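You operate a simulated robot arm through the tools that you are given. There is no shell and no other tool.

You run a simulated robot arm. Do the job below in one go: nothing can be reset, and whatever is moved stays where it is left.

TASK
Rub the soot off the copper commutator, then oil the bearing.
Fine: use the red cleaning block and put it back where it stood; load the blue oil dabber at the felt pad and stand it back in its square pot. Set down upright: cleaning block. A coat counts when it lies all over at full strength: go over it till it gets no stronger. What is to be rubbed or washed off counts as gone when no trace of it is left.

The check looks at the end state, three seconds after you hand in, the way a careful person would. Anything else that was tipped, shoved, dropped, spilled or broken makes it a failure.

THE ROBOT
A 6-joint arm with a two-finger gripper, fixed in place. Base frame: the origin is at the foot of the arm, x ahead of it, y to its left, z up. Lengths are in mm, angles in degrees, forces in N, time in s.
It reaches about 1298 mm from its shoulder. Its first joint turns from -149.0 to 149.0 degrees. Payload 1.57 kg.
The tool frame sits at the grasp point between the pads (the TCP): z along the fingers, y along the line on which they close. The tips reach 21 mm beyond it. Largest opening 70 mm; the body of the gripper starts 50 mm behind the TCP.
Orientation is that of the tool frame in the base frame, as [roll, pitch, yaw] about the fixed x, y, z axes, in that order (R = Rz(yaw) Ry(pitch) Rx(roll)). With the fingers straight down and closing along the base's y, the tool's x points along the base's -x, its y along +y and its z along -z.

THE INTERFACE
- The arm moves only by the tool send_rows. Its argument "series" is one flat list of numbers, 7 for each row, row after row: the turn, a rotation vector about the tool's x, y, z in degrees, then the shift along the tool's x, y, z in mm, then the finger opening in mm, from 0 to 70. In form: [wx, wy, wz, dx, dy, dz, claw, wx, wy, wz, dx, dy, dz, claw, ...]. A call has 1 to 20 rows; each row is the pose to reach, as a shift and turn from the pose commanded when the call began, along the tool's axes at that moment. A row lasts 0.2 s, in which the tool goes at most 50 mm and 8.6 degrees; a call with a longer step from one row to the next is refused whole, and so is a gripper value outside its range. Where a pose cannot be reached the arm comes as near as it can. A force on the tool above 40 N (or 10 N above the force at the start of the call, whichever is more), or a blocked arm, ends the call early, and 0.2 s more pass. Each finger halts on what it meets, pressing with about 30 N; the grip force reading is that of the motor and also rises with nothing between the fingers. The clock runs only during rows and for 0.2 s after the last one: add rows that repeat a pose to give the fingers time. The reply holds the time, the measured pose of the TCP, the force on the tool along the base axes, the opening and the grip force, in the units named above and with some noise, with the torque about the TCP (base axes, N m) and any sound that the robot's microphone picked up.
- Cameras (640 x 400 px; columns grow to the right, rows downward): "scene" is fixed at [220.1, 648.1, 1485.5]; the picture's right is [0.19, 0.98, 0.00], its down [0.87, -0.17, -0.46] and it looks along [-0.45, 0.09, -0.89] (base axes); focal length 214 px, centre (320, 200). "wrist" rides on the gripper at [79, 4, -81] in the tool frame; the picture's right is [-0.05, 1.00, 0.00], its down [-0.67, -0.04, -0.74] and it looks along [-0.74, -0.04, 0.67] (tool axes); focal length 256 px, centre (320, 200).
- camera(camera): a new picture of that camera. It takes no simulated time.
- lift_body(by): slides the trunk up (or, below 0, down) by that many mm; the arm rides with it, the base frame stays. It gives what a move gives, with no picture.
- measure_at(camera, pixels): for up to 12 pixels [column, row] of the newest picture of that camera ("zoom" is the newest enlarged one), the place [x, y, z] in the base frame of the surface seen there, good to about 2 mm. It takes no simulated time.
- inspect(camera, box): a new picture of the part [left, top, right, bottom] of that camera's present view, enlarged. It takes no simulated time.
- close_job(): hands the job in; it is judged then, once.

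Open the gripper and draw the arm clear of the work before you hand the job in, unless the task says otherwise.

The tools are called as name(argument=value, ...) on one line, values as JSON. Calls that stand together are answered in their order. send_rows: Moves the arm, as the interface text tells. Its arguments: {"type":"object","properties":{"series":{"type":"array","items":{"type":"number"}}},"required":["series"]} The other tools are called the same way: lift_body (by) slides the trunk up or down; camera (camera) takes a picture; measure_at (camera, pixels) gives the place of the surface under pixels of a picture; inspect (camera, box) takes an enlarged picture of a part of a camera's view; close_job () hands the job in.

At the start:

```text
t: 0.0
eef_pos: [35.2, 585.4, 1211.9]
orientation: [180.0, 0.0, -180.0]
contact_force: [-0.9, 0.3, -0.3]
ft_torque: [0.0, 0.0, 0.02]
width: 70.2
gripper_force: 0.1
trunk travel left (down, up): [-893.0, 77.0]
```

scene: 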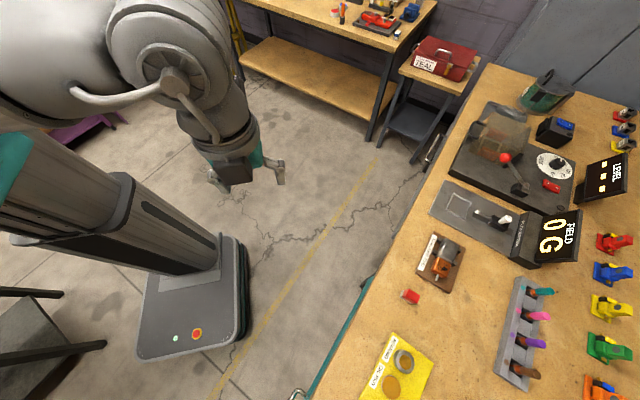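
wrist: 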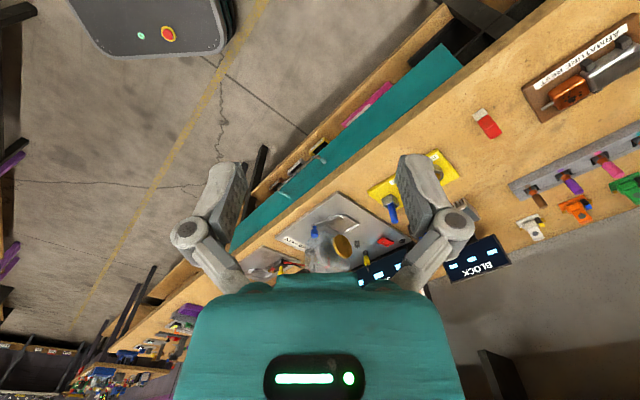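

The scene shows a bench with a red block near (410,296), an armature stand at (440,260) and a yellow tray at (395,370). I'll enlarge these areas first.

inspect(camera="scene", box=[380, 220, 500, 310])

inspect(camera="scene", box=[340, 310, 460, 400])

inspect(camera="wrist", box=[440, 0, 640, 130])

inspect(camera="wrist", box=[340, 130, 520, 250])

```text
4.44 times, centred on (440, 265) of scene
```

zoom: 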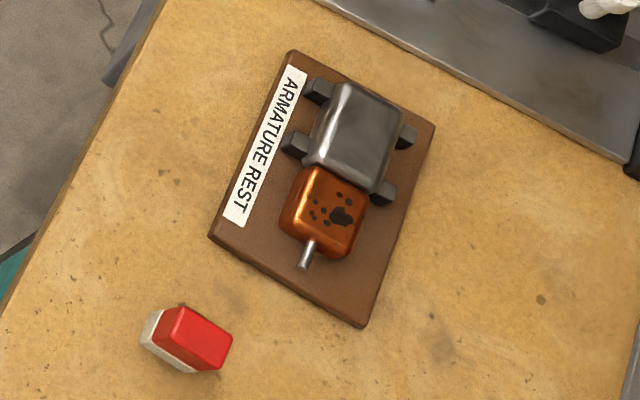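

```text
4.44 times, centred on (400, 355) of scene
```

zoom: 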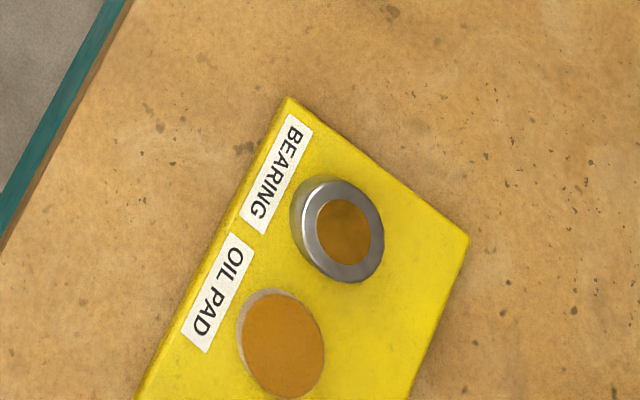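

```text
3.08 times, centred on (540, 65) of wrist
```

zoom: 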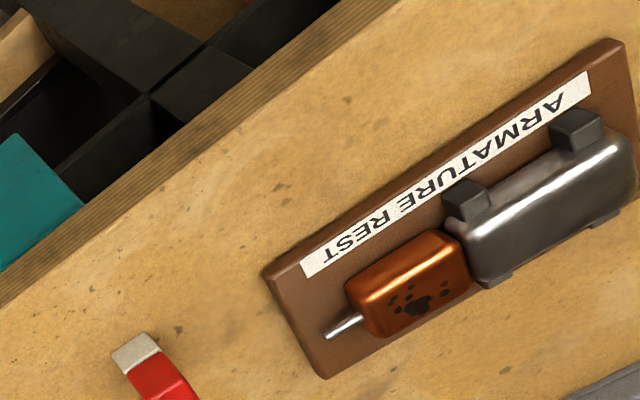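

```text
3.33 times, centred on (430, 190) of wrist
```

zoom: 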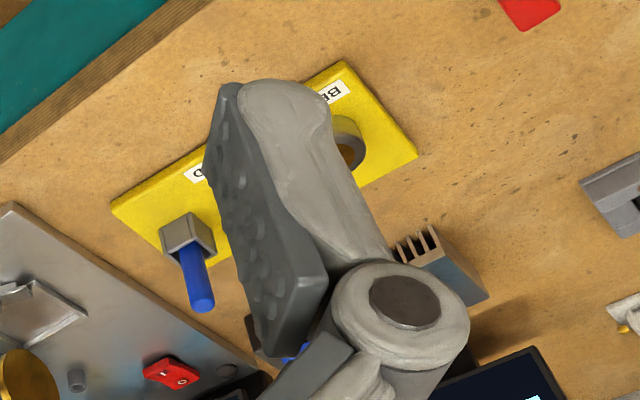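

The red block has a pale face, the commutator (copper, rounded) carries soot near (340,215) in the zoom; the dabber stands in a pot at the far end of the yellow plate. I'll measure the places of these.

inspect(camera="scene", box=[380, 220, 500, 310])

measure_at(camera="zoom", pixels=[[180, 306], [232, 336], [218, 370], [165, 345], [145, 345], [200, 335], [150, 400], [330, 205], [305, 255], [296, 190], [360, 200], [325, 250]])

measure_at(camera="scene", pixels=[[394, 333], [428, 355], [403, 363], [393, 386], [440, 260], [438, 300], [420, 275], [448, 281], [447, 237], [400, 330]])

measure_at(camera="wrist", pixels=[[393, 219], [390, 200], [386, 207], [391, 190], [398, 197], [444, 172], [488, 125], [480, 113], [372, 190], [568, 92]])

```text
4.44 times, centred on (440, 265) of scene
```

zoom: 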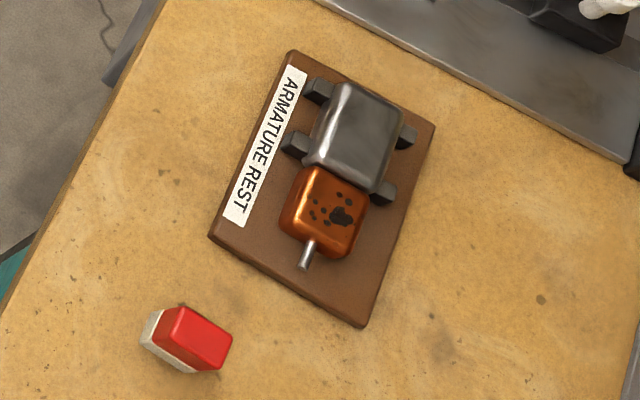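

```text
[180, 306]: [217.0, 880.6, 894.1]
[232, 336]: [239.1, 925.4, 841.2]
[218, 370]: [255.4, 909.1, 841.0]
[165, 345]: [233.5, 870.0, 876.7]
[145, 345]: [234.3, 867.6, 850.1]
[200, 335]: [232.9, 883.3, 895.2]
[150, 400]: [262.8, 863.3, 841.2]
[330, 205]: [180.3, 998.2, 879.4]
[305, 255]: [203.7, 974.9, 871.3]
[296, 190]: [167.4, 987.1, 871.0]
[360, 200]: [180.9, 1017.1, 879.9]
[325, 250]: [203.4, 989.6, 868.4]
```

```text
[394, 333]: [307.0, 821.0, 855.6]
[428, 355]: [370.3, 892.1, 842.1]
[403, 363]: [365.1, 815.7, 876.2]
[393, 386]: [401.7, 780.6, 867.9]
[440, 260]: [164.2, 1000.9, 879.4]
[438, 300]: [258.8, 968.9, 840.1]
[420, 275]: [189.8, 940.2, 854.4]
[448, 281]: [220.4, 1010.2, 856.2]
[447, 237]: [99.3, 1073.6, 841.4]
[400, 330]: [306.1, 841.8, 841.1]
```

```text
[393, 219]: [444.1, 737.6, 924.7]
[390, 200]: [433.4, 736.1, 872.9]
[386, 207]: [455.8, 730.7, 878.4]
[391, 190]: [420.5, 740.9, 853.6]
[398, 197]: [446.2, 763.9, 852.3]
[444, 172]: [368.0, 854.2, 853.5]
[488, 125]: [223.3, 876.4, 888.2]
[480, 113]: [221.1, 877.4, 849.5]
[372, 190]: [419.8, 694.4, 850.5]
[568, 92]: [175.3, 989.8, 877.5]
```

The bench top is at z≈841, the block stands at about (237,890) with its top at 895, the commutator top is at about 880 and the dabber's tip is at (444,738,925). I'll move the wrist over to the block for close views.

send_rows(series=[0, 0, 0, -16, 29, 16, 70, 0, 0, 0, -33, 59, 32, 70, 0, 0, 0, -50, 88, 48, 70, 0, 0, 0, -66, 118, 64, 70, 0, 0, 0, -82, 147, 80, 70, 0, 0, 0, -99, 177, 96, 70, 0, 0, 0, -115, 206, 112, 70, 0, 0, 0, -132, 236, 128, 70, 0, 0, 0, -148, 265, 144, 70, 0, 0, 0, -165, 295, 160, 70, 0, 0, 0, -165, 295, 160, 70])

camera(camera="wrist")

camera(camera="scene")

```text
t: 2.4
eef_pos: [202.1, 873.3, 1213.0]
orientation: [180.0, 0.0, 179.9]
contact_force: [0.3, -0.4, 0.3]
ft_torque: [-0.02, 0.0, 0.01]
width: 70.1
gripper_force: 0.1
out of reach, approached as far as the arm can: row 1, 2, 3, 4, 5, 6, 7, 8, 9, 10, 11
trunk travel left (down, up): [-893.0, 77.0]
```

```text
taken
```

wrist: 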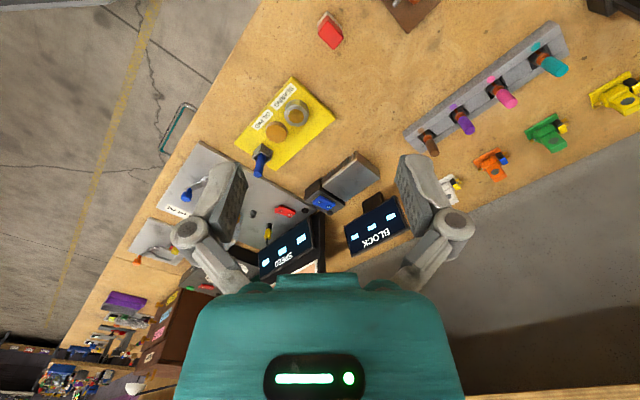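

```text
taken
```

scene: 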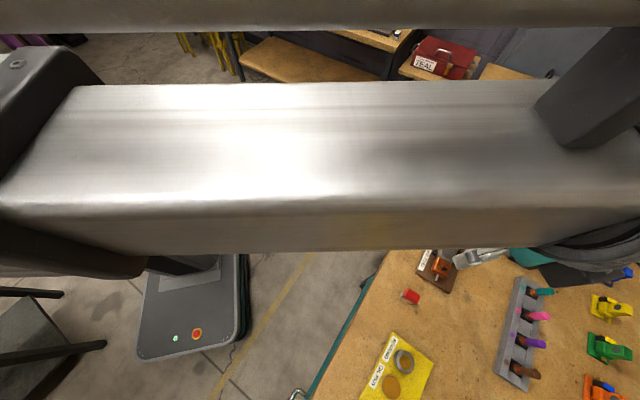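

The arm stays at z≈1213: it cannot reach lower with the trunk this high. I'll slide the trunk down 200 mm, with the fingers well clear of the bench (tips would be at about 990).

lift_body(by=-200)

camera(camera="wrist")

camera(camera="scene")

```text
t: 4.6
eef_pos: [201.5, 874.9, 1012.0]
orientation: [180.0, 0.0, -179.9]
contact_force: [1.1, 0.2, -0.1]
ft_torque: [-0.01, 0.01, -0.02]
width: 70.0
gripper_force: 0.0
trunk travel left (down, up): [-693.0, 277.0]
```

```text
taken
```

wrist: 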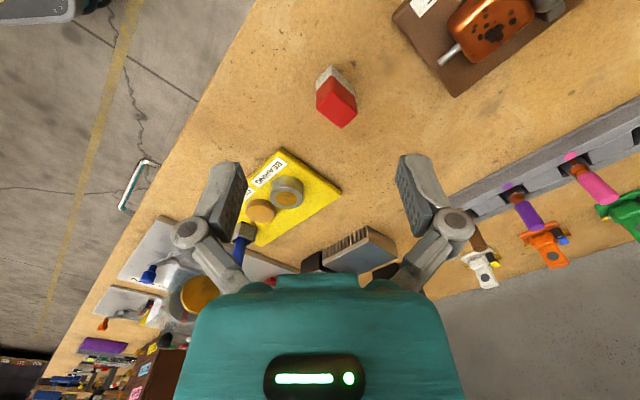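

```text
taken
```

scene: 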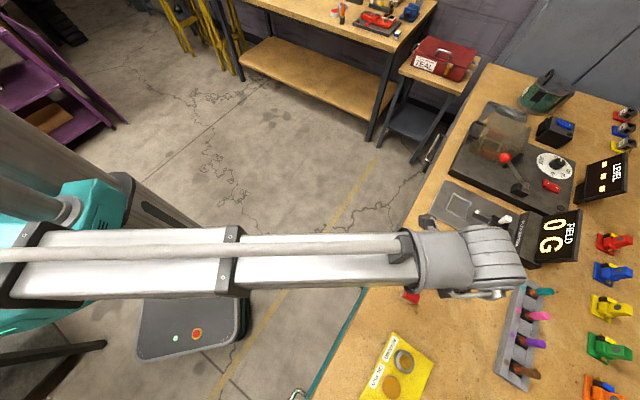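

The trunk drop worked (z=1012). The block is in the wrist view at (335,97) and the commutator at (490,25); I'll enlarge both.

inspect(camera="wrist", box=[290, 50, 390, 140])

measure_at(camera="wrist", pixels=[[336, 96], [322, 84], [340, 77], [355, 100], [340, 127], [317, 95], [330, 66], [349, 87], [490, 32], [448, 55], [278, 170], [244, 237]])

inspect(camera="wrist", box=[390, 0, 590, 110])

```text
4.44 times, centred on (340, 95) of wrist
```

zoom: 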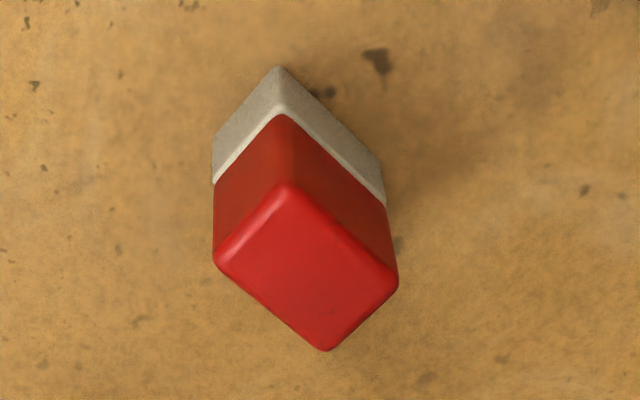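

```text
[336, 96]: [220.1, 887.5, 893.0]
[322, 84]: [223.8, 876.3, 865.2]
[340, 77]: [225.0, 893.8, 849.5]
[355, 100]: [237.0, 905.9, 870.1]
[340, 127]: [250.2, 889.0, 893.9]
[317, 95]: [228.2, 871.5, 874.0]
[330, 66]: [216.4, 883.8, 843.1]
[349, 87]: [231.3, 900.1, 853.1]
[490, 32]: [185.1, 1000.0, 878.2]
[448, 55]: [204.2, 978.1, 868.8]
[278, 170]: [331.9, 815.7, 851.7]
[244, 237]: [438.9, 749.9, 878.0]
```

```text
3.20 times, centred on (490, 55) of wrist
```

zoom: 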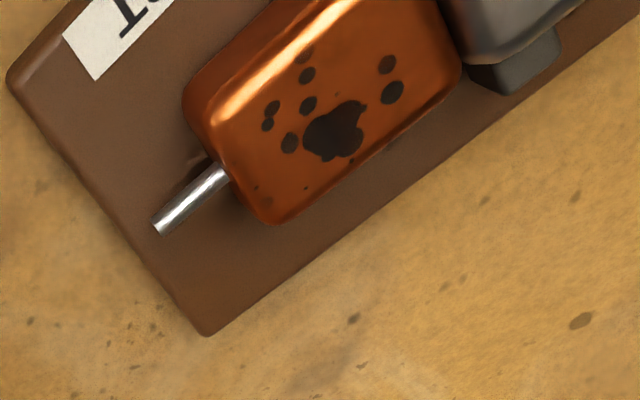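

In this zoom the commutator's soot spots lie at (270–400, 55–200). I'll measure its shape now, then the block corners again.

measure_at(camera="zoom", pixels=[[335, 130], [230, 110], [300, 20], [270, 115], [310, 55], [385, 65], [395, 92], [290, 142], [270, 205], [380, 150], [450, 80], [220, 150]])

measure_at(camera="zoom", pixels=[[265, 200], [305, 188], [255, 188], [205, 330], [10, 75], [190, 190], [160, 228], [460, 60], [210, 60], [480, 40], [350, 170], [310, 210]])

inspect(camera="wrist", box=[290, 50, 390, 140])

measure_at(camera="zoom", pixels=[[288, 190], [222, 260], [325, 342], [392, 283], [305, 265], [255, 225], [345, 235], [355, 312], [270, 300], [278, 72], [214, 172], [384, 195]])

```text
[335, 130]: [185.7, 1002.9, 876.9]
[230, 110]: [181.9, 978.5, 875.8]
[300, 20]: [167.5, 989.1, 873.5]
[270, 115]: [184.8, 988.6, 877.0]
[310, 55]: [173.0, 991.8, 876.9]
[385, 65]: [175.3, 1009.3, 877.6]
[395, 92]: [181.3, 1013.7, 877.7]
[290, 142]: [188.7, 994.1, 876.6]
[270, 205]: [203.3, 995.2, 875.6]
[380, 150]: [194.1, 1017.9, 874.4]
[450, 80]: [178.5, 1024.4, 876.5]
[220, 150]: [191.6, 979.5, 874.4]
```

```text
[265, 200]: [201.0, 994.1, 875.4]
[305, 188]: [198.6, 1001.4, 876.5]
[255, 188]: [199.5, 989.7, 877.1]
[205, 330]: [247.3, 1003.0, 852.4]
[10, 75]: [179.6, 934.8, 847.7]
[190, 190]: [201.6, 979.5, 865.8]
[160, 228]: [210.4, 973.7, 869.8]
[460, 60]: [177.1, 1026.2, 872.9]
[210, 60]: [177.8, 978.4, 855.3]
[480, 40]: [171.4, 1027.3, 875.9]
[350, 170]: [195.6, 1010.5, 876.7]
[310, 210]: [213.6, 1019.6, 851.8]
```

```text
4.44 times, centred on (340, 95) of wrist
```

zoom: 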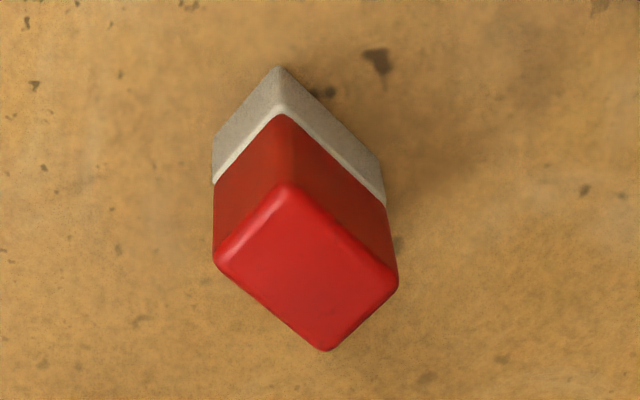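

```text
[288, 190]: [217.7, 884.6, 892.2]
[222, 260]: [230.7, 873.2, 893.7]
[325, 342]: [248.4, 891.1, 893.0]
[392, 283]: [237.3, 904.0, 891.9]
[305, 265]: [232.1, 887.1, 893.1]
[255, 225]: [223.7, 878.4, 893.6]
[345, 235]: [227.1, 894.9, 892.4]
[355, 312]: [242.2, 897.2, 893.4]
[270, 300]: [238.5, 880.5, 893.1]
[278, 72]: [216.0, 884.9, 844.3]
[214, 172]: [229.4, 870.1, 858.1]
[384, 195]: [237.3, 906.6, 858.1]
```

Block: top corners give a centre of about (233.5, 888.2), sides about 20×28 at 45°, pad below z≈858. Before lowering further I check the height of the arm beam over the bench and of the steel core next to the commutator.

measure_at(camera="scene", pixels=[[150, 275], [300, 275], [380, 270], [440, 260], [490, 255], [515, 275], [450, 292], [425, 245], [60, 280], [90, 215]])

measure_at(camera="wrist", pixels=[[540, 10], [555, 14], [530, 5], [480, 205], [560, 170], [500, 215]])

```text
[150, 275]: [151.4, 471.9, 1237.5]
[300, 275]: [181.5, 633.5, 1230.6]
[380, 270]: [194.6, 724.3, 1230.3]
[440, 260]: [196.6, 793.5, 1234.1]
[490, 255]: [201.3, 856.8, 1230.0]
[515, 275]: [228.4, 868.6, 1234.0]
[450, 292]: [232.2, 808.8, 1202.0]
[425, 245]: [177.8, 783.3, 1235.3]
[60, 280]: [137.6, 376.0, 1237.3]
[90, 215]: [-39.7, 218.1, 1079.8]
```

```text
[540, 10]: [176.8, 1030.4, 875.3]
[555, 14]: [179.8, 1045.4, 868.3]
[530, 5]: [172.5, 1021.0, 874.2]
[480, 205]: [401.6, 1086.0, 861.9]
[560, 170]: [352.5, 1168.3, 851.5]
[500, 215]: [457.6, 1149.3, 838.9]
```

The arm beam is well above the bench (its top at 1235 with TCP at 1012). I'll raise the TCP 50 mm, turn it −45° in yaw and centre over the block, then see whether the pose tracks before lowering the trunk.

send_rows(series=[0, 0, 7, -5, 2, -8, 70, 0, 0, 14, -10, 4, -16, 70, 0, 0, 21, -15, 6, -24, 70, 0, 0, 28, -20, 8, -32, 70, 0, 0, 35, -26, 10, -40, 70, 0, 0, 42, -30, 12, -48, 70, 0, 0, 45, -32, 13.3, -50, 70, 0, 0, 45, -32, 13.3, -50, 70, 0, 0, 45, -32, 13.3, -50, 70])

```text
t: 6.6
eef_pos: [235.2, 887.0, 1011.8]
orientation: [179.9, 0.0, 134.9]
contact_force: [0.1, -0.4, 0.2]
ft_torque: [-0.02, 0.02, 0.01]
width: 69.9
gripper_force: 0.1
out of reach, approached as far as the arm can: row 1, 2, 3, 4, 5, 6, 7, 8, 9
trunk travel left (down, up): [-693.0, 277.0]
```

The z reading stayed at 1012, perhaps because the commanded z is still below what can be reached. I'll command 160 mm upward to see whether z responds.

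send_rows(series=[0, 0, 0, 0, 0, -40, 70, 0, 0, 0, 0, 0, -80, 70, 0, 0, 0, 0, 0, -120, 70, 0, 0, 0, 0, 0, -160, 70, 0, 0, 0, 0, 0, -160, 70])

```text
t: 7.8
eef_pos: [235.4, 887.8, 1012.2]
orientation: [180.0, 0.0, 135.0]
contact_force: [-0.4, -0.1, -0.3]
ft_torque: [0.0, -0.04, -0.04]
width: 70.1
gripper_force: 0.0
out of reach, approached as far as the arm can: row 1, 2, 3, 4, 5
trunk travel left (down, up): [-693.0, 277.0]
```

z does not respond to the arm at all: height comes only from the trunk. I'll send a zero row to see whether the commanded pose was reset to the reached one.

send_rows(series=[0, 0, 0, 0, 0, 0, 70])

camera(camera="wrist")

camera(camera="scene")

```text
t: 8.2
eef_pos: [234.0, 886.2, 1012.7]
orientation: [-180.0, -0.1, 135.0]
contact_force: [-0.2, -0.3, 0.8]
ft_torque: [0.01, -0.01, 0.01]
width: 70.1
gripper_force: 0.1
trunk travel left (down, up): [-693.0, 277.0]
```

```text
taken
```

wrist: 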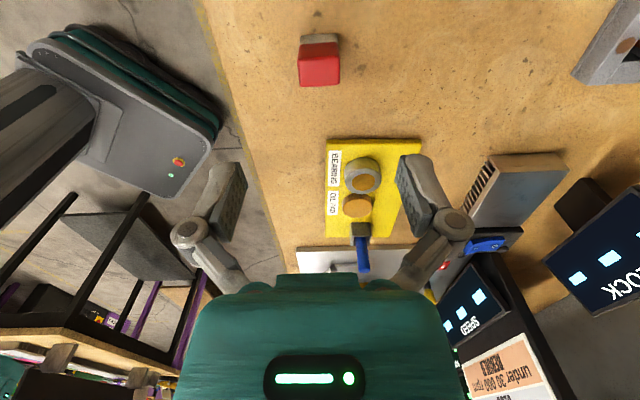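

```text
taken
```

scene: 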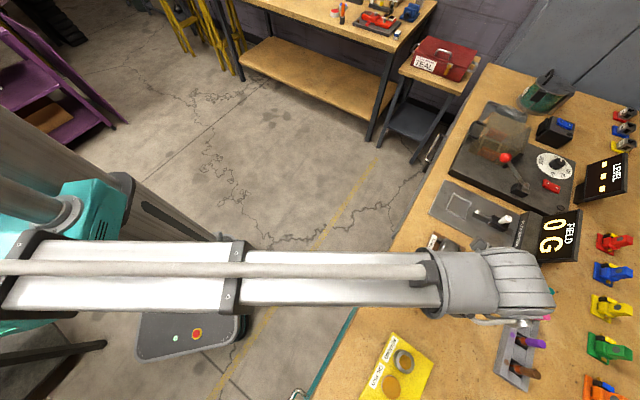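

No "out of reach" now, so the commanded pose follows the reached one, and z is trunk-only. I'll measure the block again from this aligned view, block top at (319,65).

inspect(camera="wrist", box=[280, 20, 360, 100])

measure_at(camera="wrist", pixels=[[299, 60], [339, 58], [299, 86], [340, 84], [319, 70], [302, 36], [338, 36], [320, 62], [320, 82]])

```text
5.00 times, centred on (320, 60) of wrist
```

zoom: 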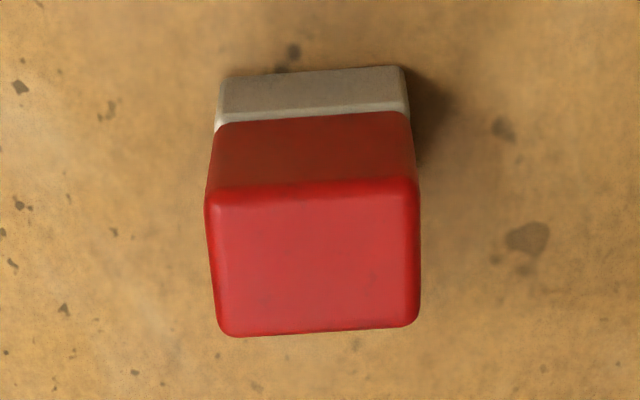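

```text
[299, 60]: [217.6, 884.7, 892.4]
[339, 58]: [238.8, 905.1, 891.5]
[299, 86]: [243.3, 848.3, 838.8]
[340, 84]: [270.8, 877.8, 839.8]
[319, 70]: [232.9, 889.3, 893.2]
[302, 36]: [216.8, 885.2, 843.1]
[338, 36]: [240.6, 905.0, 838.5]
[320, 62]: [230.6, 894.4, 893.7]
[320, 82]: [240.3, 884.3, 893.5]
```

Corners of the red top in the zoom are near (210,192), (416,184), (222,332) and (417,322). I measure those for centre and angle.

measure_at(camera="zoom", pixels=[[212, 200], [412, 190], [224, 330], [413, 320], [312, 192], [318, 328], [212, 265], [415, 255], [224, 120], [405, 105], [224, 78], [400, 68]])

```text
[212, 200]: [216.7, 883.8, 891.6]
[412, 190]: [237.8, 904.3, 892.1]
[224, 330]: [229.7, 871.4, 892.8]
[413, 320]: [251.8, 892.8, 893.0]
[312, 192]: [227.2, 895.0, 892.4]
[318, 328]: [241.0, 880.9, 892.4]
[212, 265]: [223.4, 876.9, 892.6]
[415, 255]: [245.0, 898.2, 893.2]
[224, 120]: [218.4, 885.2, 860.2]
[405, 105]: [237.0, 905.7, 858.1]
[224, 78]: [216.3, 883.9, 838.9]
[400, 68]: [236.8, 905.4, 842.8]
```

The block's centre is (234.0, 888.1) at 45°, about 30 mm along the closing line. I shift 1.4 mm along tool x and lower the trunk 130 mm so the tips straddle the red part above the pad.

send_rows(series=[0, 0, 0, 1.4, 0, 0, 70, 0, 0, 0, 1.4, 0, 0, 70])

lift_body(by=-130)

camera(camera="wrist")

```text
t: 8.8
eef_pos: [235.9, 888.2, 1011.9]
orientation: [-180.0, 0.0, 135.0]
contact_force: [0.3, 0.3, 0.4]
ft_torque: [0.03, -0.01, -0.01]
width: 69.8
gripper_force: 0.1
trunk travel left (down, up): [-693.0, 277.0]
```

```text
t: 10.3
eef_pos: [234.5, 889.8, 882.4]
orientation: [-180.0, 0.0, 134.9]
contact_force: [-0.4, 0.8, 0.0]
ft_torque: [0.01, 0.0, 0.02]
width: 69.7
gripper_force: 0.0
trunk travel left (down, up): [-563.0, 407.0]
```

```text
taken
```

wrist: 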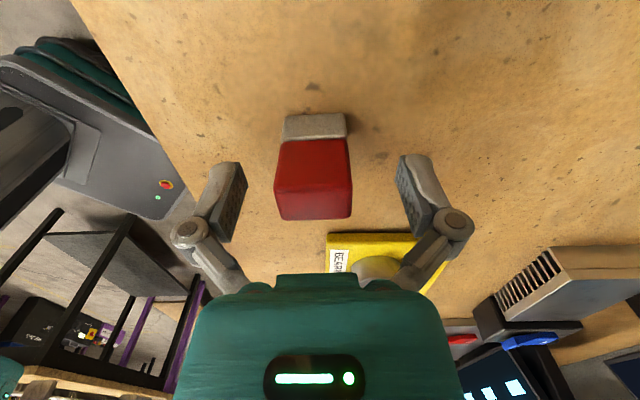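

The block sits centred between the fingers (tips at about z 861). Now I close with several repeated rows.

send_rows(series=[0, 0, 0, 0, 0, 0, 50, 0, 0, 0, 0, 0, 0, 40, 0, 0, 0, 0, 0, 0, 30, 0, 0, 0, 0, 0, 0, 20, 0, 0, 0, 0, 0, 0, 20, 0, 0, 0, 0, 0, 0, 20])

camera(camera="wrist")

```text
t: 11.8
eef_pos: [235.8, 888.6, 882.2]
orientation: [-180.0, 0.0, 135.0]
contact_force: [0.1, -0.6, 1.8]
ft_torque: [0.0, 0.01, 0.01]
width: 31.0
gripper_force: 29.9
trunk travel left (down, up): [-563.0, 407.0]
```

```text
taken
```

wrist: 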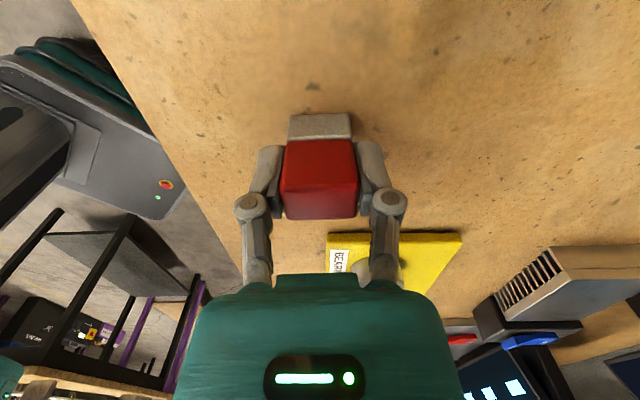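

Gripped at width 31 with 30 N. I lift 100 mm and look.

lift_body(by=100)

send_rows(series=[0, 0, 0, 30, 11, 0, 20, 0, 0, 0, 60, 22, 0, 20, 0, 0, 0, 60, 22, 0, 20])

camera(camera="wrist")

camera(camera="scene")

```text
t: 13.1
eef_pos: [235.8, 888.8, 981.4]
orientation: [-179.9, 0.0, 135.0]
contact_force: [0.8, -0.2, -0.7]
ft_torque: [-0.01, 0.0, 0.02]
width: 30.7
gripper_force: 30.3
trunk travel left (down, up): [-663.0, 307.0]
```

```text
t: 13.9
eef_pos: [207.7, 947.6, 980.8]
orientation: [180.0, 0.0, 135.0]
contact_force: [-0.5, -0.7, 0.3]
ft_torque: [0.02, 0.02, 0.02]
width: 30.9
gripper_force: 30.0
trunk travel left (down, up): [-663.0, 307.0]
```

```text
taken
```

wrist: 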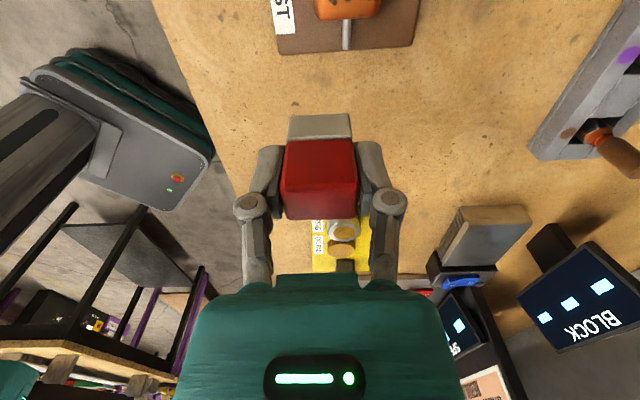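

```text
taken
```

scene: 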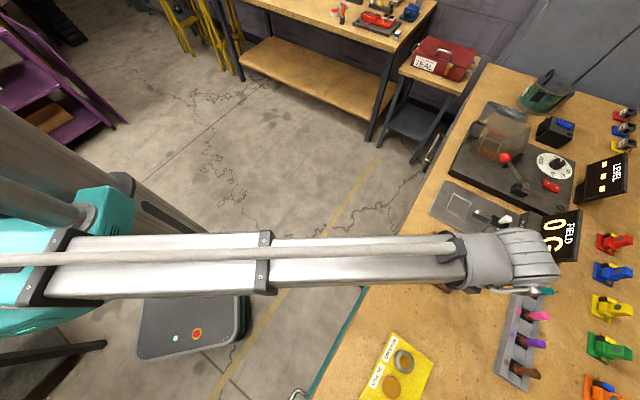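

The held block is steady and the commutator appears at the top (347,8). I move on over it, still well above.

send_rows(series=[0, 0, 0, 24, 10, 0, 20, 0, 0, 0, 48, 20, 0, 20, 0, 0, 0, 48, 20, 0, 20])

camera(camera="wrist")

```text
t: 14.7
eef_pos: [189.2, 994.0, 981.5]
orientation: [180.0, 0.0, 135.0]
contact_force: [1.1, -0.6, -0.5]
ft_torque: [0.02, 0.0, 0.0]
width: 30.8
gripper_force: 29.5
trunk travel left (down, up): [-663.0, 307.0]
```

```text
taken
```

wrist: 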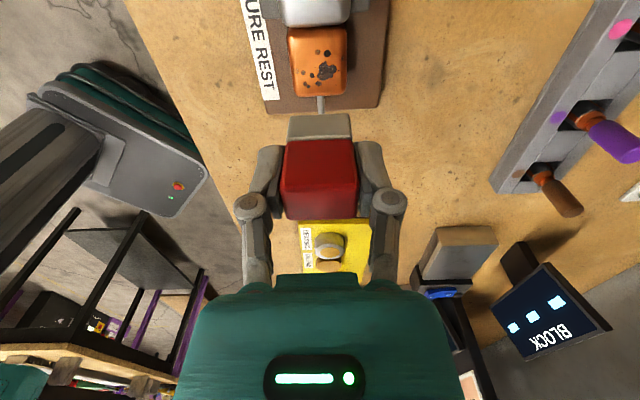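

The commutator is well visible at (320,60); I enlarge it and measure its edges, the soot and the steel core.

inspect(camera="wrist", box=[264, 10, 376, 115])

measure_at(camera="wrist", pixels=[[318, 60], [292, 60], [345, 60], [318, 32], [318, 92], [325, 52], [306, 85], [318, 10], [318, 20], [340, 35], [295, 36], [326, 72]])

```text
3.81 times, centred on (320, 62) of wrist
```

zoom: 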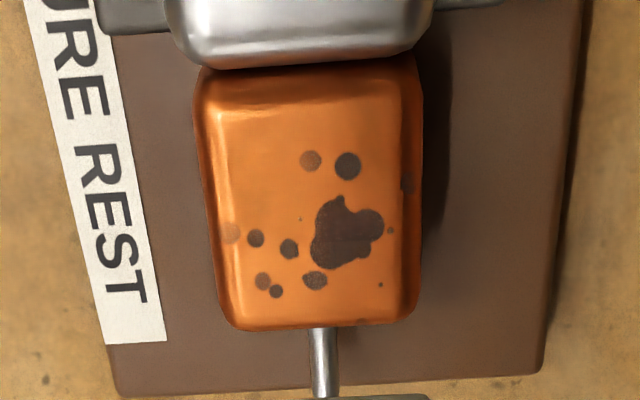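

```text
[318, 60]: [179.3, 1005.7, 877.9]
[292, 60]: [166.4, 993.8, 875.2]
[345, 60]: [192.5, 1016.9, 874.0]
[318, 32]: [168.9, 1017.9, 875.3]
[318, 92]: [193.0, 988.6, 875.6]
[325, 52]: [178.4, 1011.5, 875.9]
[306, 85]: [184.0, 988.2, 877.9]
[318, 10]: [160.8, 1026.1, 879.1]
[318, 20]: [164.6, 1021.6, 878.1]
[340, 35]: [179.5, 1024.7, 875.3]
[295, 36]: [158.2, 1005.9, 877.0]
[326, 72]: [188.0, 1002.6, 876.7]
```

Faint spots also sit on the rims at (405,182), (230,232) and (362,322) in the zoom. I measure those and the edges.

measure_at(camera="zoom", pixels=[[405, 182], [230, 232], [362, 322], [390, 230], [275, 291], [347, 165], [213, 110], [405, 90], [300, 75], [240, 318], [410, 300], [400, 250]])

measure_at(camera="zoom", pixels=[[415, 182], [420, 250], [416, 120], [203, 200], [225, 200], [235, 200], [395, 200], [385, 200], [300, 85], [300, 95], [300, 315], [300, 325]])

```text
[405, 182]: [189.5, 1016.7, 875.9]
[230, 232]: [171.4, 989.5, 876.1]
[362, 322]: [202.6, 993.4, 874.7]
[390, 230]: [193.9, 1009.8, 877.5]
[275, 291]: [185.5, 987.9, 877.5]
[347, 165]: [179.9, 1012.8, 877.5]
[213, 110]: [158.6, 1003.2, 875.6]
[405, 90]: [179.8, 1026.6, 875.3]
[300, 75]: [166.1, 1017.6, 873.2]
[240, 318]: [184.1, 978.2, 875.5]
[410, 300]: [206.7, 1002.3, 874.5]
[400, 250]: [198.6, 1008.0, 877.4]
```

```text
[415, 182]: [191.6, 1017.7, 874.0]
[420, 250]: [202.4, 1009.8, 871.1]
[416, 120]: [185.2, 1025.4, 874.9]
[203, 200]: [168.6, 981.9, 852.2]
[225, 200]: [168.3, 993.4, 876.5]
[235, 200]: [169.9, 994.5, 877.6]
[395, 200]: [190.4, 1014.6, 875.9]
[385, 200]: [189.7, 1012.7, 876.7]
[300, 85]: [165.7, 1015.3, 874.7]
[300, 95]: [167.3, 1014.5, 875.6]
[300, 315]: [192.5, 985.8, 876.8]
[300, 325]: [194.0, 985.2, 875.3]
```

The commutator top spans u≈558–602 (along tool x) and v≈819–858 (along tool y) at z≈877.7; the steel core is about level, so the fingers clear it. I lower the trunk 60 mm to just above the surface.

lift_body(by=-60)

camera(camera="wrist")

```text
t: 15.7
eef_pos: [189.4, 993.3, 922.6]
orientation: [-179.9, 0.0, 135.0]
contact_force: [0.9, 1.3, -0.3]
ft_torque: [-0.01, -0.01, 0.03]
width: 31.0
gripper_force: 30.8
trunk travel left (down, up): [-603.0, 367.0]
```

```text
taken
```

wrist: 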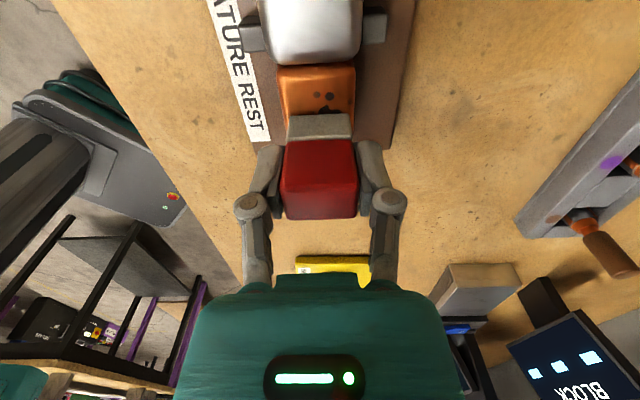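

The pad is right over the commutator, a few mm above. I lower 2 mm and then another 1 mm to feel contact.

lift_body(by=-2)

lift_body(by=-1)

```text
t: 16.2
eef_pos: [189.3, 994.6, 920.4]
orientation: [-180.0, 0.0, 135.0]
contact_force: [-0.1, 1.1, 1.6]
ft_torque: [0.02, -0.01, 0.03]
width: 30.8
gripper_force: 29.9
trunk travel left (down, up): [-601.0, 369.0]
```

```text
t: 16.7
eef_pos: [187.8, 994.9, 920.0]
orientation: [179.9, -0.1, 135.0]
contact_force: [0.6, 3.9, 12.3]
ft_torque: [0.13, -0.03, -0.01]
width: 30.8
gripper_force: 29.8
trunk travel left (down, up): [-600.0, 370.0]
```

Contact at about 12 N. I sweep in strokes across the top.

send_rows(series=[0, 0, 0, 0, 11, 0, 20, 0, 0, 0, 0, 0, 0, 20, 0, 0, 0, 0, -9, 0, 20, 0, 0, 0, -6, -9, 0, 20, 0, 0, 0, -6, 0, 0, 20, 0, 0, 0, -6, 11, 0, 20, 0, 0, 0, 3, 11, 0, 20, 0, 0, 0, 3, 0, 0, 20, 0, 0, 0, 3, -9, 0, 20, 0, 0, 0, 8, -9, 0, 20, 0, 0, 0, 8, 0, 0, 20, 0, 0, 0, 8, 11, 0, 20, 0, 0, 0, 14, 11, 0, 20, 0, 0, 0, 14, 0, 0, 20, 0, 0, 0, 14, -9, 0, 20, 0, 0, 0, 22, -9, 0, 20, 0, 0, 0, 22, 0, 0, 20, 0, 0, 0, 22, 11, 0, 20, 0, 0, 0, 10, 11, 0, 20, 0, 0, 0, 0, 0, 0, 20])

camera(camera="wrist")

```text
t: 20.9
eef_pos: [187.9, 992.4, 920.8]
orientation: [179.8, 0.1, 135.0]
contact_force: [0.4, 1.9, 9.9]
ft_torque: [0.04, -0.03, 0.01]
width: 30.9
gripper_force: 30.2
trunk travel left (down, up): [-600.0, 370.0]
```

```text
taken
```

wrist: 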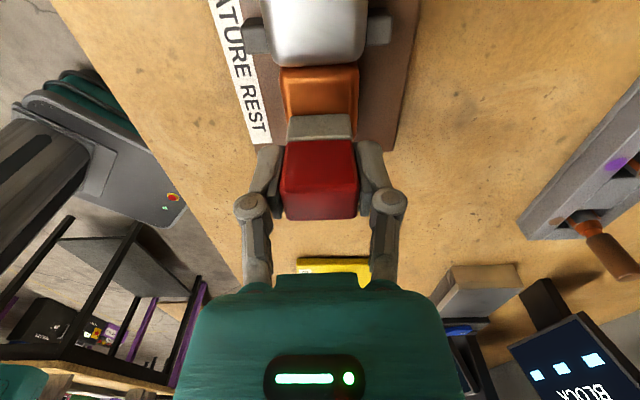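

The visible half of the top looks clean. I raise 60 mm to inspect the whole face and its rims.

lift_body(by=63)

inspect(camera="wrist", box=[264, 10, 376, 115])

```text
t: 21.9
eef_pos: [187.8, 993.6, 981.2]
orientation: [-179.9, 0.0, 135.0]
contact_force: [-0.2, 0.7, -0.7]
ft_torque: [0.01, 0.03, 0.0]
width: 31.0
gripper_force: 30.2
trunk travel left (down, up): [-663.0, 307.0]
```

```text
3.81 times, centred on (320, 62) of wrist
```

zoom: 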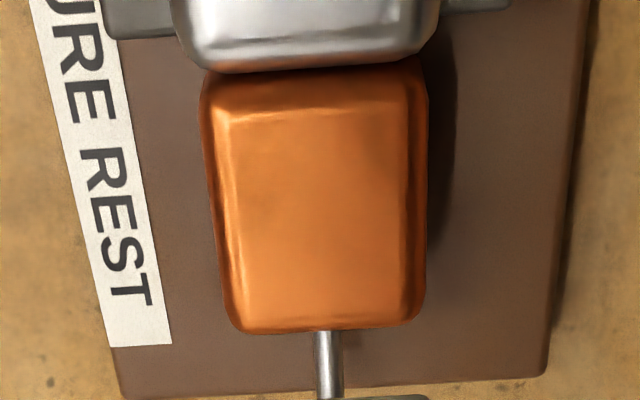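

It looks clean; a faint darker tint remains possible around (350,150) of the zoom. I enlarge further at the top and rims.

inspect(camera="wrist", box=[290, 24, 350, 62])

inspect(camera="wrist", box=[290, 60, 350, 98])

```text
10.53 times, centred on (320, 43) of wrist
```

zoom: 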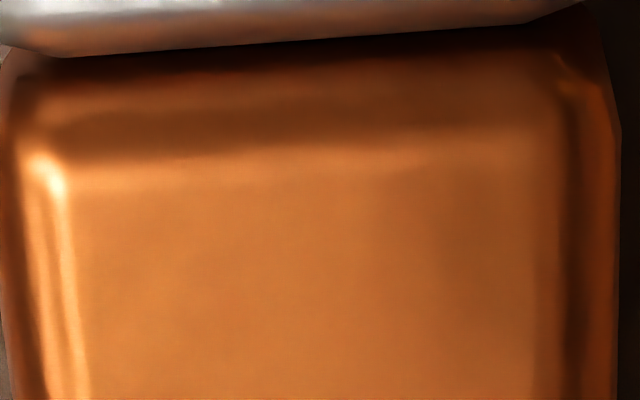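

```text
10.53 times, centred on (320, 79) of wrist
```

zoom: 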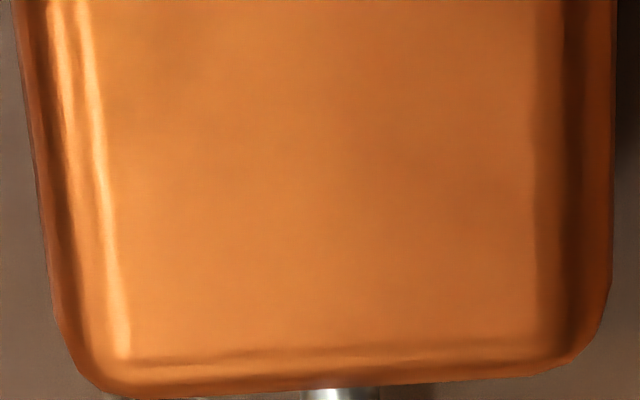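

No spot is visible. To be thorough I go down again to the same contact and rub a second pass with strokes along the axis.

lift_body(by=-63)

send_rows(series=[0, 0, 0, -6, -9, 0, 20, 0, 0, 0, 3, -9, 0, 20, 0, 0, 0, 12, -9, 0, 20, 0, 0, 0, 21, -9, 0, 20, 0, 0, 0, 21, -3, 0, 20, 0, 0, 0, 12, -3, 0, 20, 0, 0, 0, 3, -3, 0, 20, 0, 0, 0, -6, -3, 0, 20, 0, 0, 0, -6, 4, 0, 20, 0, 0, 0, 3, 4, 0, 20, 0, 0, 0, 12, 4, 0, 20, 0, 0, 0, 21, 4, 0, 20, 0, 0, 0, 21, 11, 0, 20, 0, 0, 0, 12, 11, 0, 20, 0, 0, 0, 3, 11, 0, 20, 0, 0, 0, -6, 11, 0, 20, 0, 0, 0, -6, 0, 0, 20, 0, 0, 0, 0, 0, 0, 20])

lift_body(by=63)

inspect(camera="wrist", box=[264, 10, 376, 115])

```text
t: 23.0
eef_pos: [187.2, 992.2, 919.4]
orientation: [180.0, 0.0, 135.0]
contact_force: [-0.5, -1.2, 4.5]
ft_torque: [-0.01, 0.01, 0.02]
width: 31.1
gripper_force: 29.3
trunk travel left (down, up): [-600.0, 370.0]
```

```text
t: 26.8
eef_pos: [187.0, 994.1, 919.1]
orientation: [-179.9, 0.0, 135.0]
contact_force: [0.6, -1.8, 3.5]
ft_torque: [-0.01, -0.06, -0.04]
width: 30.8
gripper_force: 29.4
trunk travel left (down, up): [-600.0, 370.0]
```

```text
t: 27.8
eef_pos: [186.6, 994.0, 982.4]
orientation: [179.9, 0.0, 135.0]
contact_force: [0.1, 0.3, -0.2]
ft_torque: [-0.01, 0.0, 0.02]
width: 30.9
gripper_force: 30.7
trunk travel left (down, up): [-663.0, 307.0]
```

```text
3.81 times, centred on (320, 62) of wrist
```

zoom: 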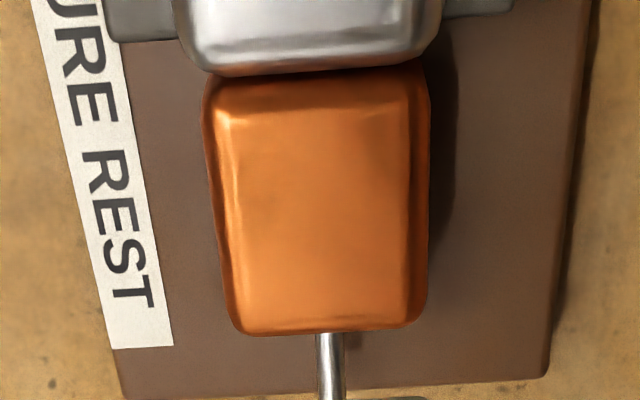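

The commutator is clean all over. I carry the block back (−108 along tool x, −42 along tool y), staying high.

send_rows(series=[0, 0, 0, -27, -10.5, 0, 20, 0, 0, 0, -54, -21, 0, 20, 0, 0, 0, -81, -31.5, 0, 20, 0, 0, 0, -108, -42, 0, 20, 0, 0, 0, -108, -42, 0, 20])

send_rows(series=[0, 0, 0, 0, 0, 0, 20])

send_rows(series=[0, 0, 0, 0, 0, 0, 20])

camera(camera="wrist")

camera(camera="scene")

```text
t: 29.0
eef_pos: [234.1, 888.0, 983.2]
orientation: [-180.0, 0.0, 135.0]
contact_force: [0.0, 0.2, -0.3]
ft_torque: [0.02, 0.02, 0.0]
width: 30.6
gripper_force: 29.3
trunk travel left (down, up): [-663.0, 307.0]
```

```text
t: 29.4
eef_pos: [234.3, 887.7, 981.9]
orientation: [-180.0, 0.1, 134.9]
contact_force: [0.3, 0.0, -0.5]
ft_torque: [0.0, 0.05, -0.03]
width: 31.1
gripper_force: 29.6
trunk travel left (down, up): [-663.0, 307.0]
```

```text
t: 29.8
eef_pos: [234.1, 888.9, 982.4]
orientation: [180.0, 0.0, 135.0]
contact_force: [-0.3, -0.1, -0.2]
ft_torque: [-0.02, -0.04, 0.01]
width: 31.0
gripper_force: 30.1
trunk travel left (down, up): [-663.0, 307.0]
```

```text
taken
```

wrist: 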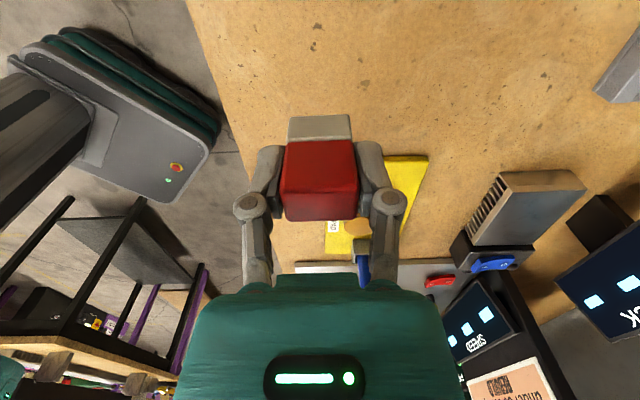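

```text
taken
```

scene: 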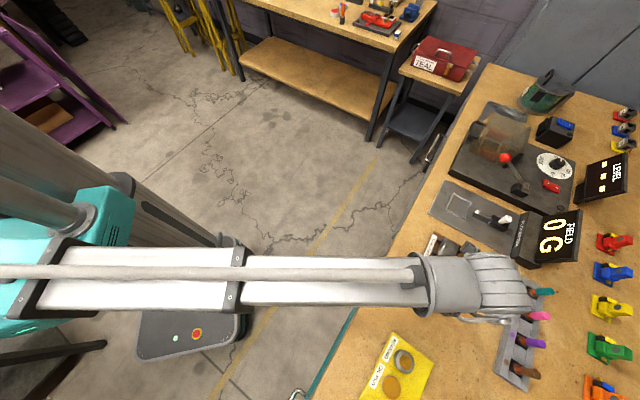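

TCP reads about (234.2, 888.2), right where the block stood (234.0, 888.1). I lower 99 mm and then feel for the bench.

lift_body(by=-99)

lift_body(by=-1)

```text
t: 31.1
eef_pos: [234.5, 887.0, 883.0]
orientation: [179.9, 0.0, 135.0]
contact_force: [0.2, 0.1, 0.0]
ft_torque: [-0.02, -0.02, -0.01]
width: 30.8
gripper_force: 29.8
trunk travel left (down, up): [-564.0, 406.0]
```

```text
t: 31.6
eef_pos: [233.6, 887.8, 882.3]
orientation: [179.9, 0.1, 135.1]
contact_force: [-0.4, -0.5, -0.2]
ft_torque: [0.0, 0.01, 0.0]
width: 30.6
gripper_force: 29.9
trunk travel left (down, up): [-563.0, 407.0]
```

No bench contact yet (force ≈0). Another 0.7 mm down.

lift_body(by=-0.7)

```text
t: 32.1
eef_pos: [234.6, 887.5, 881.6]
orientation: [179.9, 0.0, 135.0]
contact_force: [1.6, 0.7, 1.8]
ft_torque: [0.03, -0.01, -0.02]
width: 30.8
gripper_force: 29.9
trunk travel left (down, up): [-563.0, 407.0]
```

A light 1.8 N shows the block touching the bench. I open the fingers slowly.

send_rows(series=[0, 0, 0, 0, 0, 0, 30, 0, 0, 0, 0, 0, 0, 33, 0, 0, 0, 0, 0, 0, 38, 0, 0, 0, 0, 0, 0, 48, 0, 0, 0, 0, 0, 0, 60, 0, 0, 0, 0, 0, 0, 70, 0, 0, 0, 0, 0, 0, 70, 0, 0, 0, 0, 0, 0, 70])

camera(camera="wrist")

```text
t: 33.9
eef_pos: [234.1, 887.5, 881.6]
orientation: [-180.0, -0.1, 135.0]
contact_force: [0.1, -0.7, 0.2]
ft_torque: [-0.01, 0.0, -0.02]
width: 70.0
gripper_force: 0.0
trunk travel left (down, up): [-563.0, 407.0]
```

```text
taken
```

wrist: 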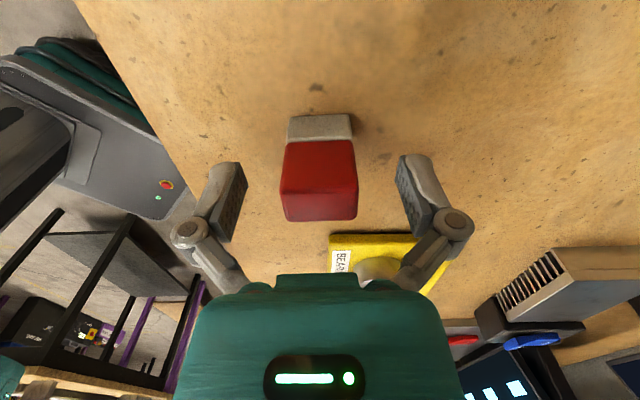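

The block stands upright and free. I raise 130 mm and check its place.

lift_body(by=130)

inspect(camera="wrist", box=[280, 20, 360, 100])

measure_at(camera="zoom", pixels=[[212, 200], [412, 190], [224, 330], [413, 320], [312, 192], [318, 328], [212, 265], [415, 255]])

```text
t: 35.5
eef_pos: [233.8, 888.7, 1011.4]
orientation: [180.0, 0.0, 135.0]
contact_force: [-0.4, 1.4, -0.2]
ft_torque: [0.0, -0.01, -0.03]
width: 70.0
gripper_force: 0.0
trunk travel left (down, up): [-693.0, 277.0]
```

```text
5.00 times, centred on (320, 60) of wrist
```

zoom: 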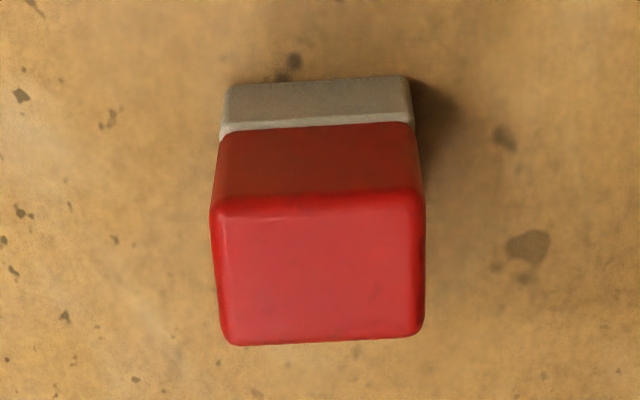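

```text
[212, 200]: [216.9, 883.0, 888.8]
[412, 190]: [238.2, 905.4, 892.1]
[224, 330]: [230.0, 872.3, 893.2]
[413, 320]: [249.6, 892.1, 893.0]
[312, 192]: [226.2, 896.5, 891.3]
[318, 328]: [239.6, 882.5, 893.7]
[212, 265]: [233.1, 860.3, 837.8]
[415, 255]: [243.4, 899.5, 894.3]
```

The block is back within about 1 mm of its start. Now the dabber: the plate with bearing, pad and pot is lined up along tool −x (v≈836). I move to u≈290 at this height to look.

send_rows(series=[0, 0, 0, -34, 8, 0, 70, 0, 0, 0, -68, 17, 0, 70, 0, 0, 0, -102, 25, 0, 70, 0, 0, 0, -136, 34, 0, 70, 0, 0, 0, -172, 42, 0, 70, 0, 0, 0, -172, 42, 0, 70])

camera(camera="wrist")

camera(camera="scene")

```text
t: 36.9
eef_pos: [385.8, 796.5, 1011.7]
orientation: [-179.9, 0.0, 135.0]
contact_force: [0.9, -0.8, 0.6]
ft_torque: [0.01, 0.01, -0.01]
width: 69.9
gripper_force: 0.1
trunk travel left (down, up): [-693.0, 277.0]
```

```text
taken
```

wrist: 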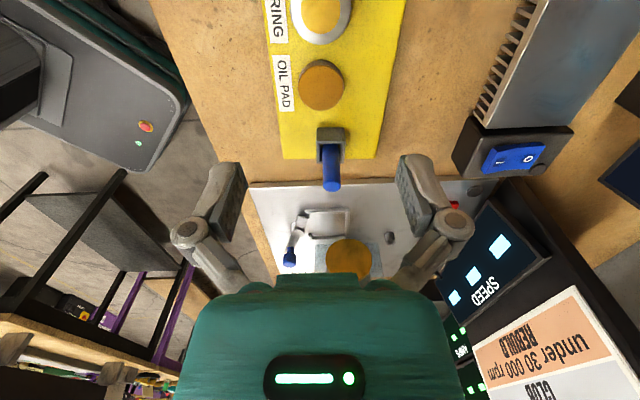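

```text
taken
```

scene: 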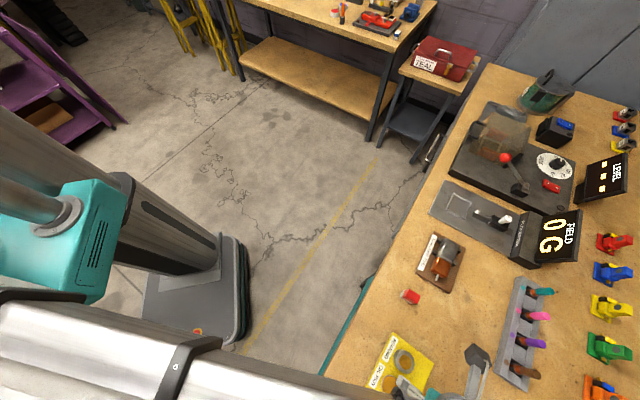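

The dabber stands in its pot at (331,160); the scene view now shows block and commutator too. I enlarge both.

inspect(camera="scene", box=[400, 230, 480, 310])

inspect(camera="wrist", box=[270, 110, 390, 200])

measure_at(camera="wrist", pixels=[[331, 184], [331, 165], [331, 150], [316, 130], [344, 129], [318, 158], [345, 158], [322, 86], [322, 66], [322, 108], [300, 86], [343, 86]])

measure_at(camera="wrist", pixels=[[322, 15], [295, 12], [349, 12], [322, 40], [322, 30], [305, 12], [340, 12], [370, 100], [300, 210], [288, 262], [345, 245], [455, 155]])

```text
5.00 times, centred on (440, 270) of scene
```

zoom: 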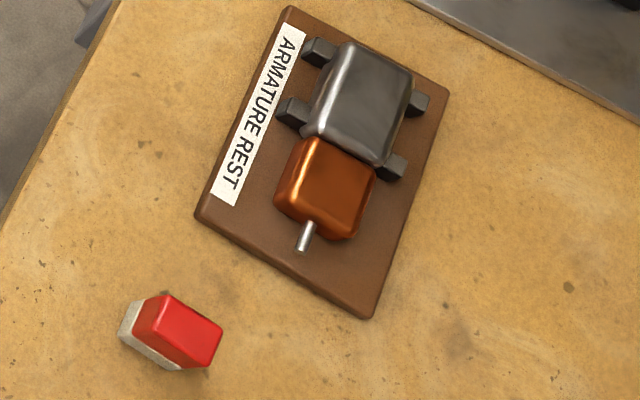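

```text
4.44 times, centred on (330, 155) of wrist
```

zoom: 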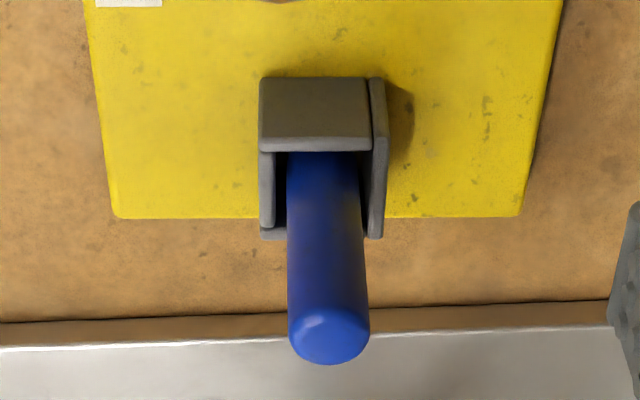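

```text
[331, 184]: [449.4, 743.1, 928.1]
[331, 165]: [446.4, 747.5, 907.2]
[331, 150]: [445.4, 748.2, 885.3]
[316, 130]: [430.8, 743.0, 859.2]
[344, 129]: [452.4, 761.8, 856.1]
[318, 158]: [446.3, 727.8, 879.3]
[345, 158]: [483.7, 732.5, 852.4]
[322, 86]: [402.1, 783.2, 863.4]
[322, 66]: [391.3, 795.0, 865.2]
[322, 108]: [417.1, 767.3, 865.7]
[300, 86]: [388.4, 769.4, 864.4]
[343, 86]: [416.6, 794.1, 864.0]
```

```text
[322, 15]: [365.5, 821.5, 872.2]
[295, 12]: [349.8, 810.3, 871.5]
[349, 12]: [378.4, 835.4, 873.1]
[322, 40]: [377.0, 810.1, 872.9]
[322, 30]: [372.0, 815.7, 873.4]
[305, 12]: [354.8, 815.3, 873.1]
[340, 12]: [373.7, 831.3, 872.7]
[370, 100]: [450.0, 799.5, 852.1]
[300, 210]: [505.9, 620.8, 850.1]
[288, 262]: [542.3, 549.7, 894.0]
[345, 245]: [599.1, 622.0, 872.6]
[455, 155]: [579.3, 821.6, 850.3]
```

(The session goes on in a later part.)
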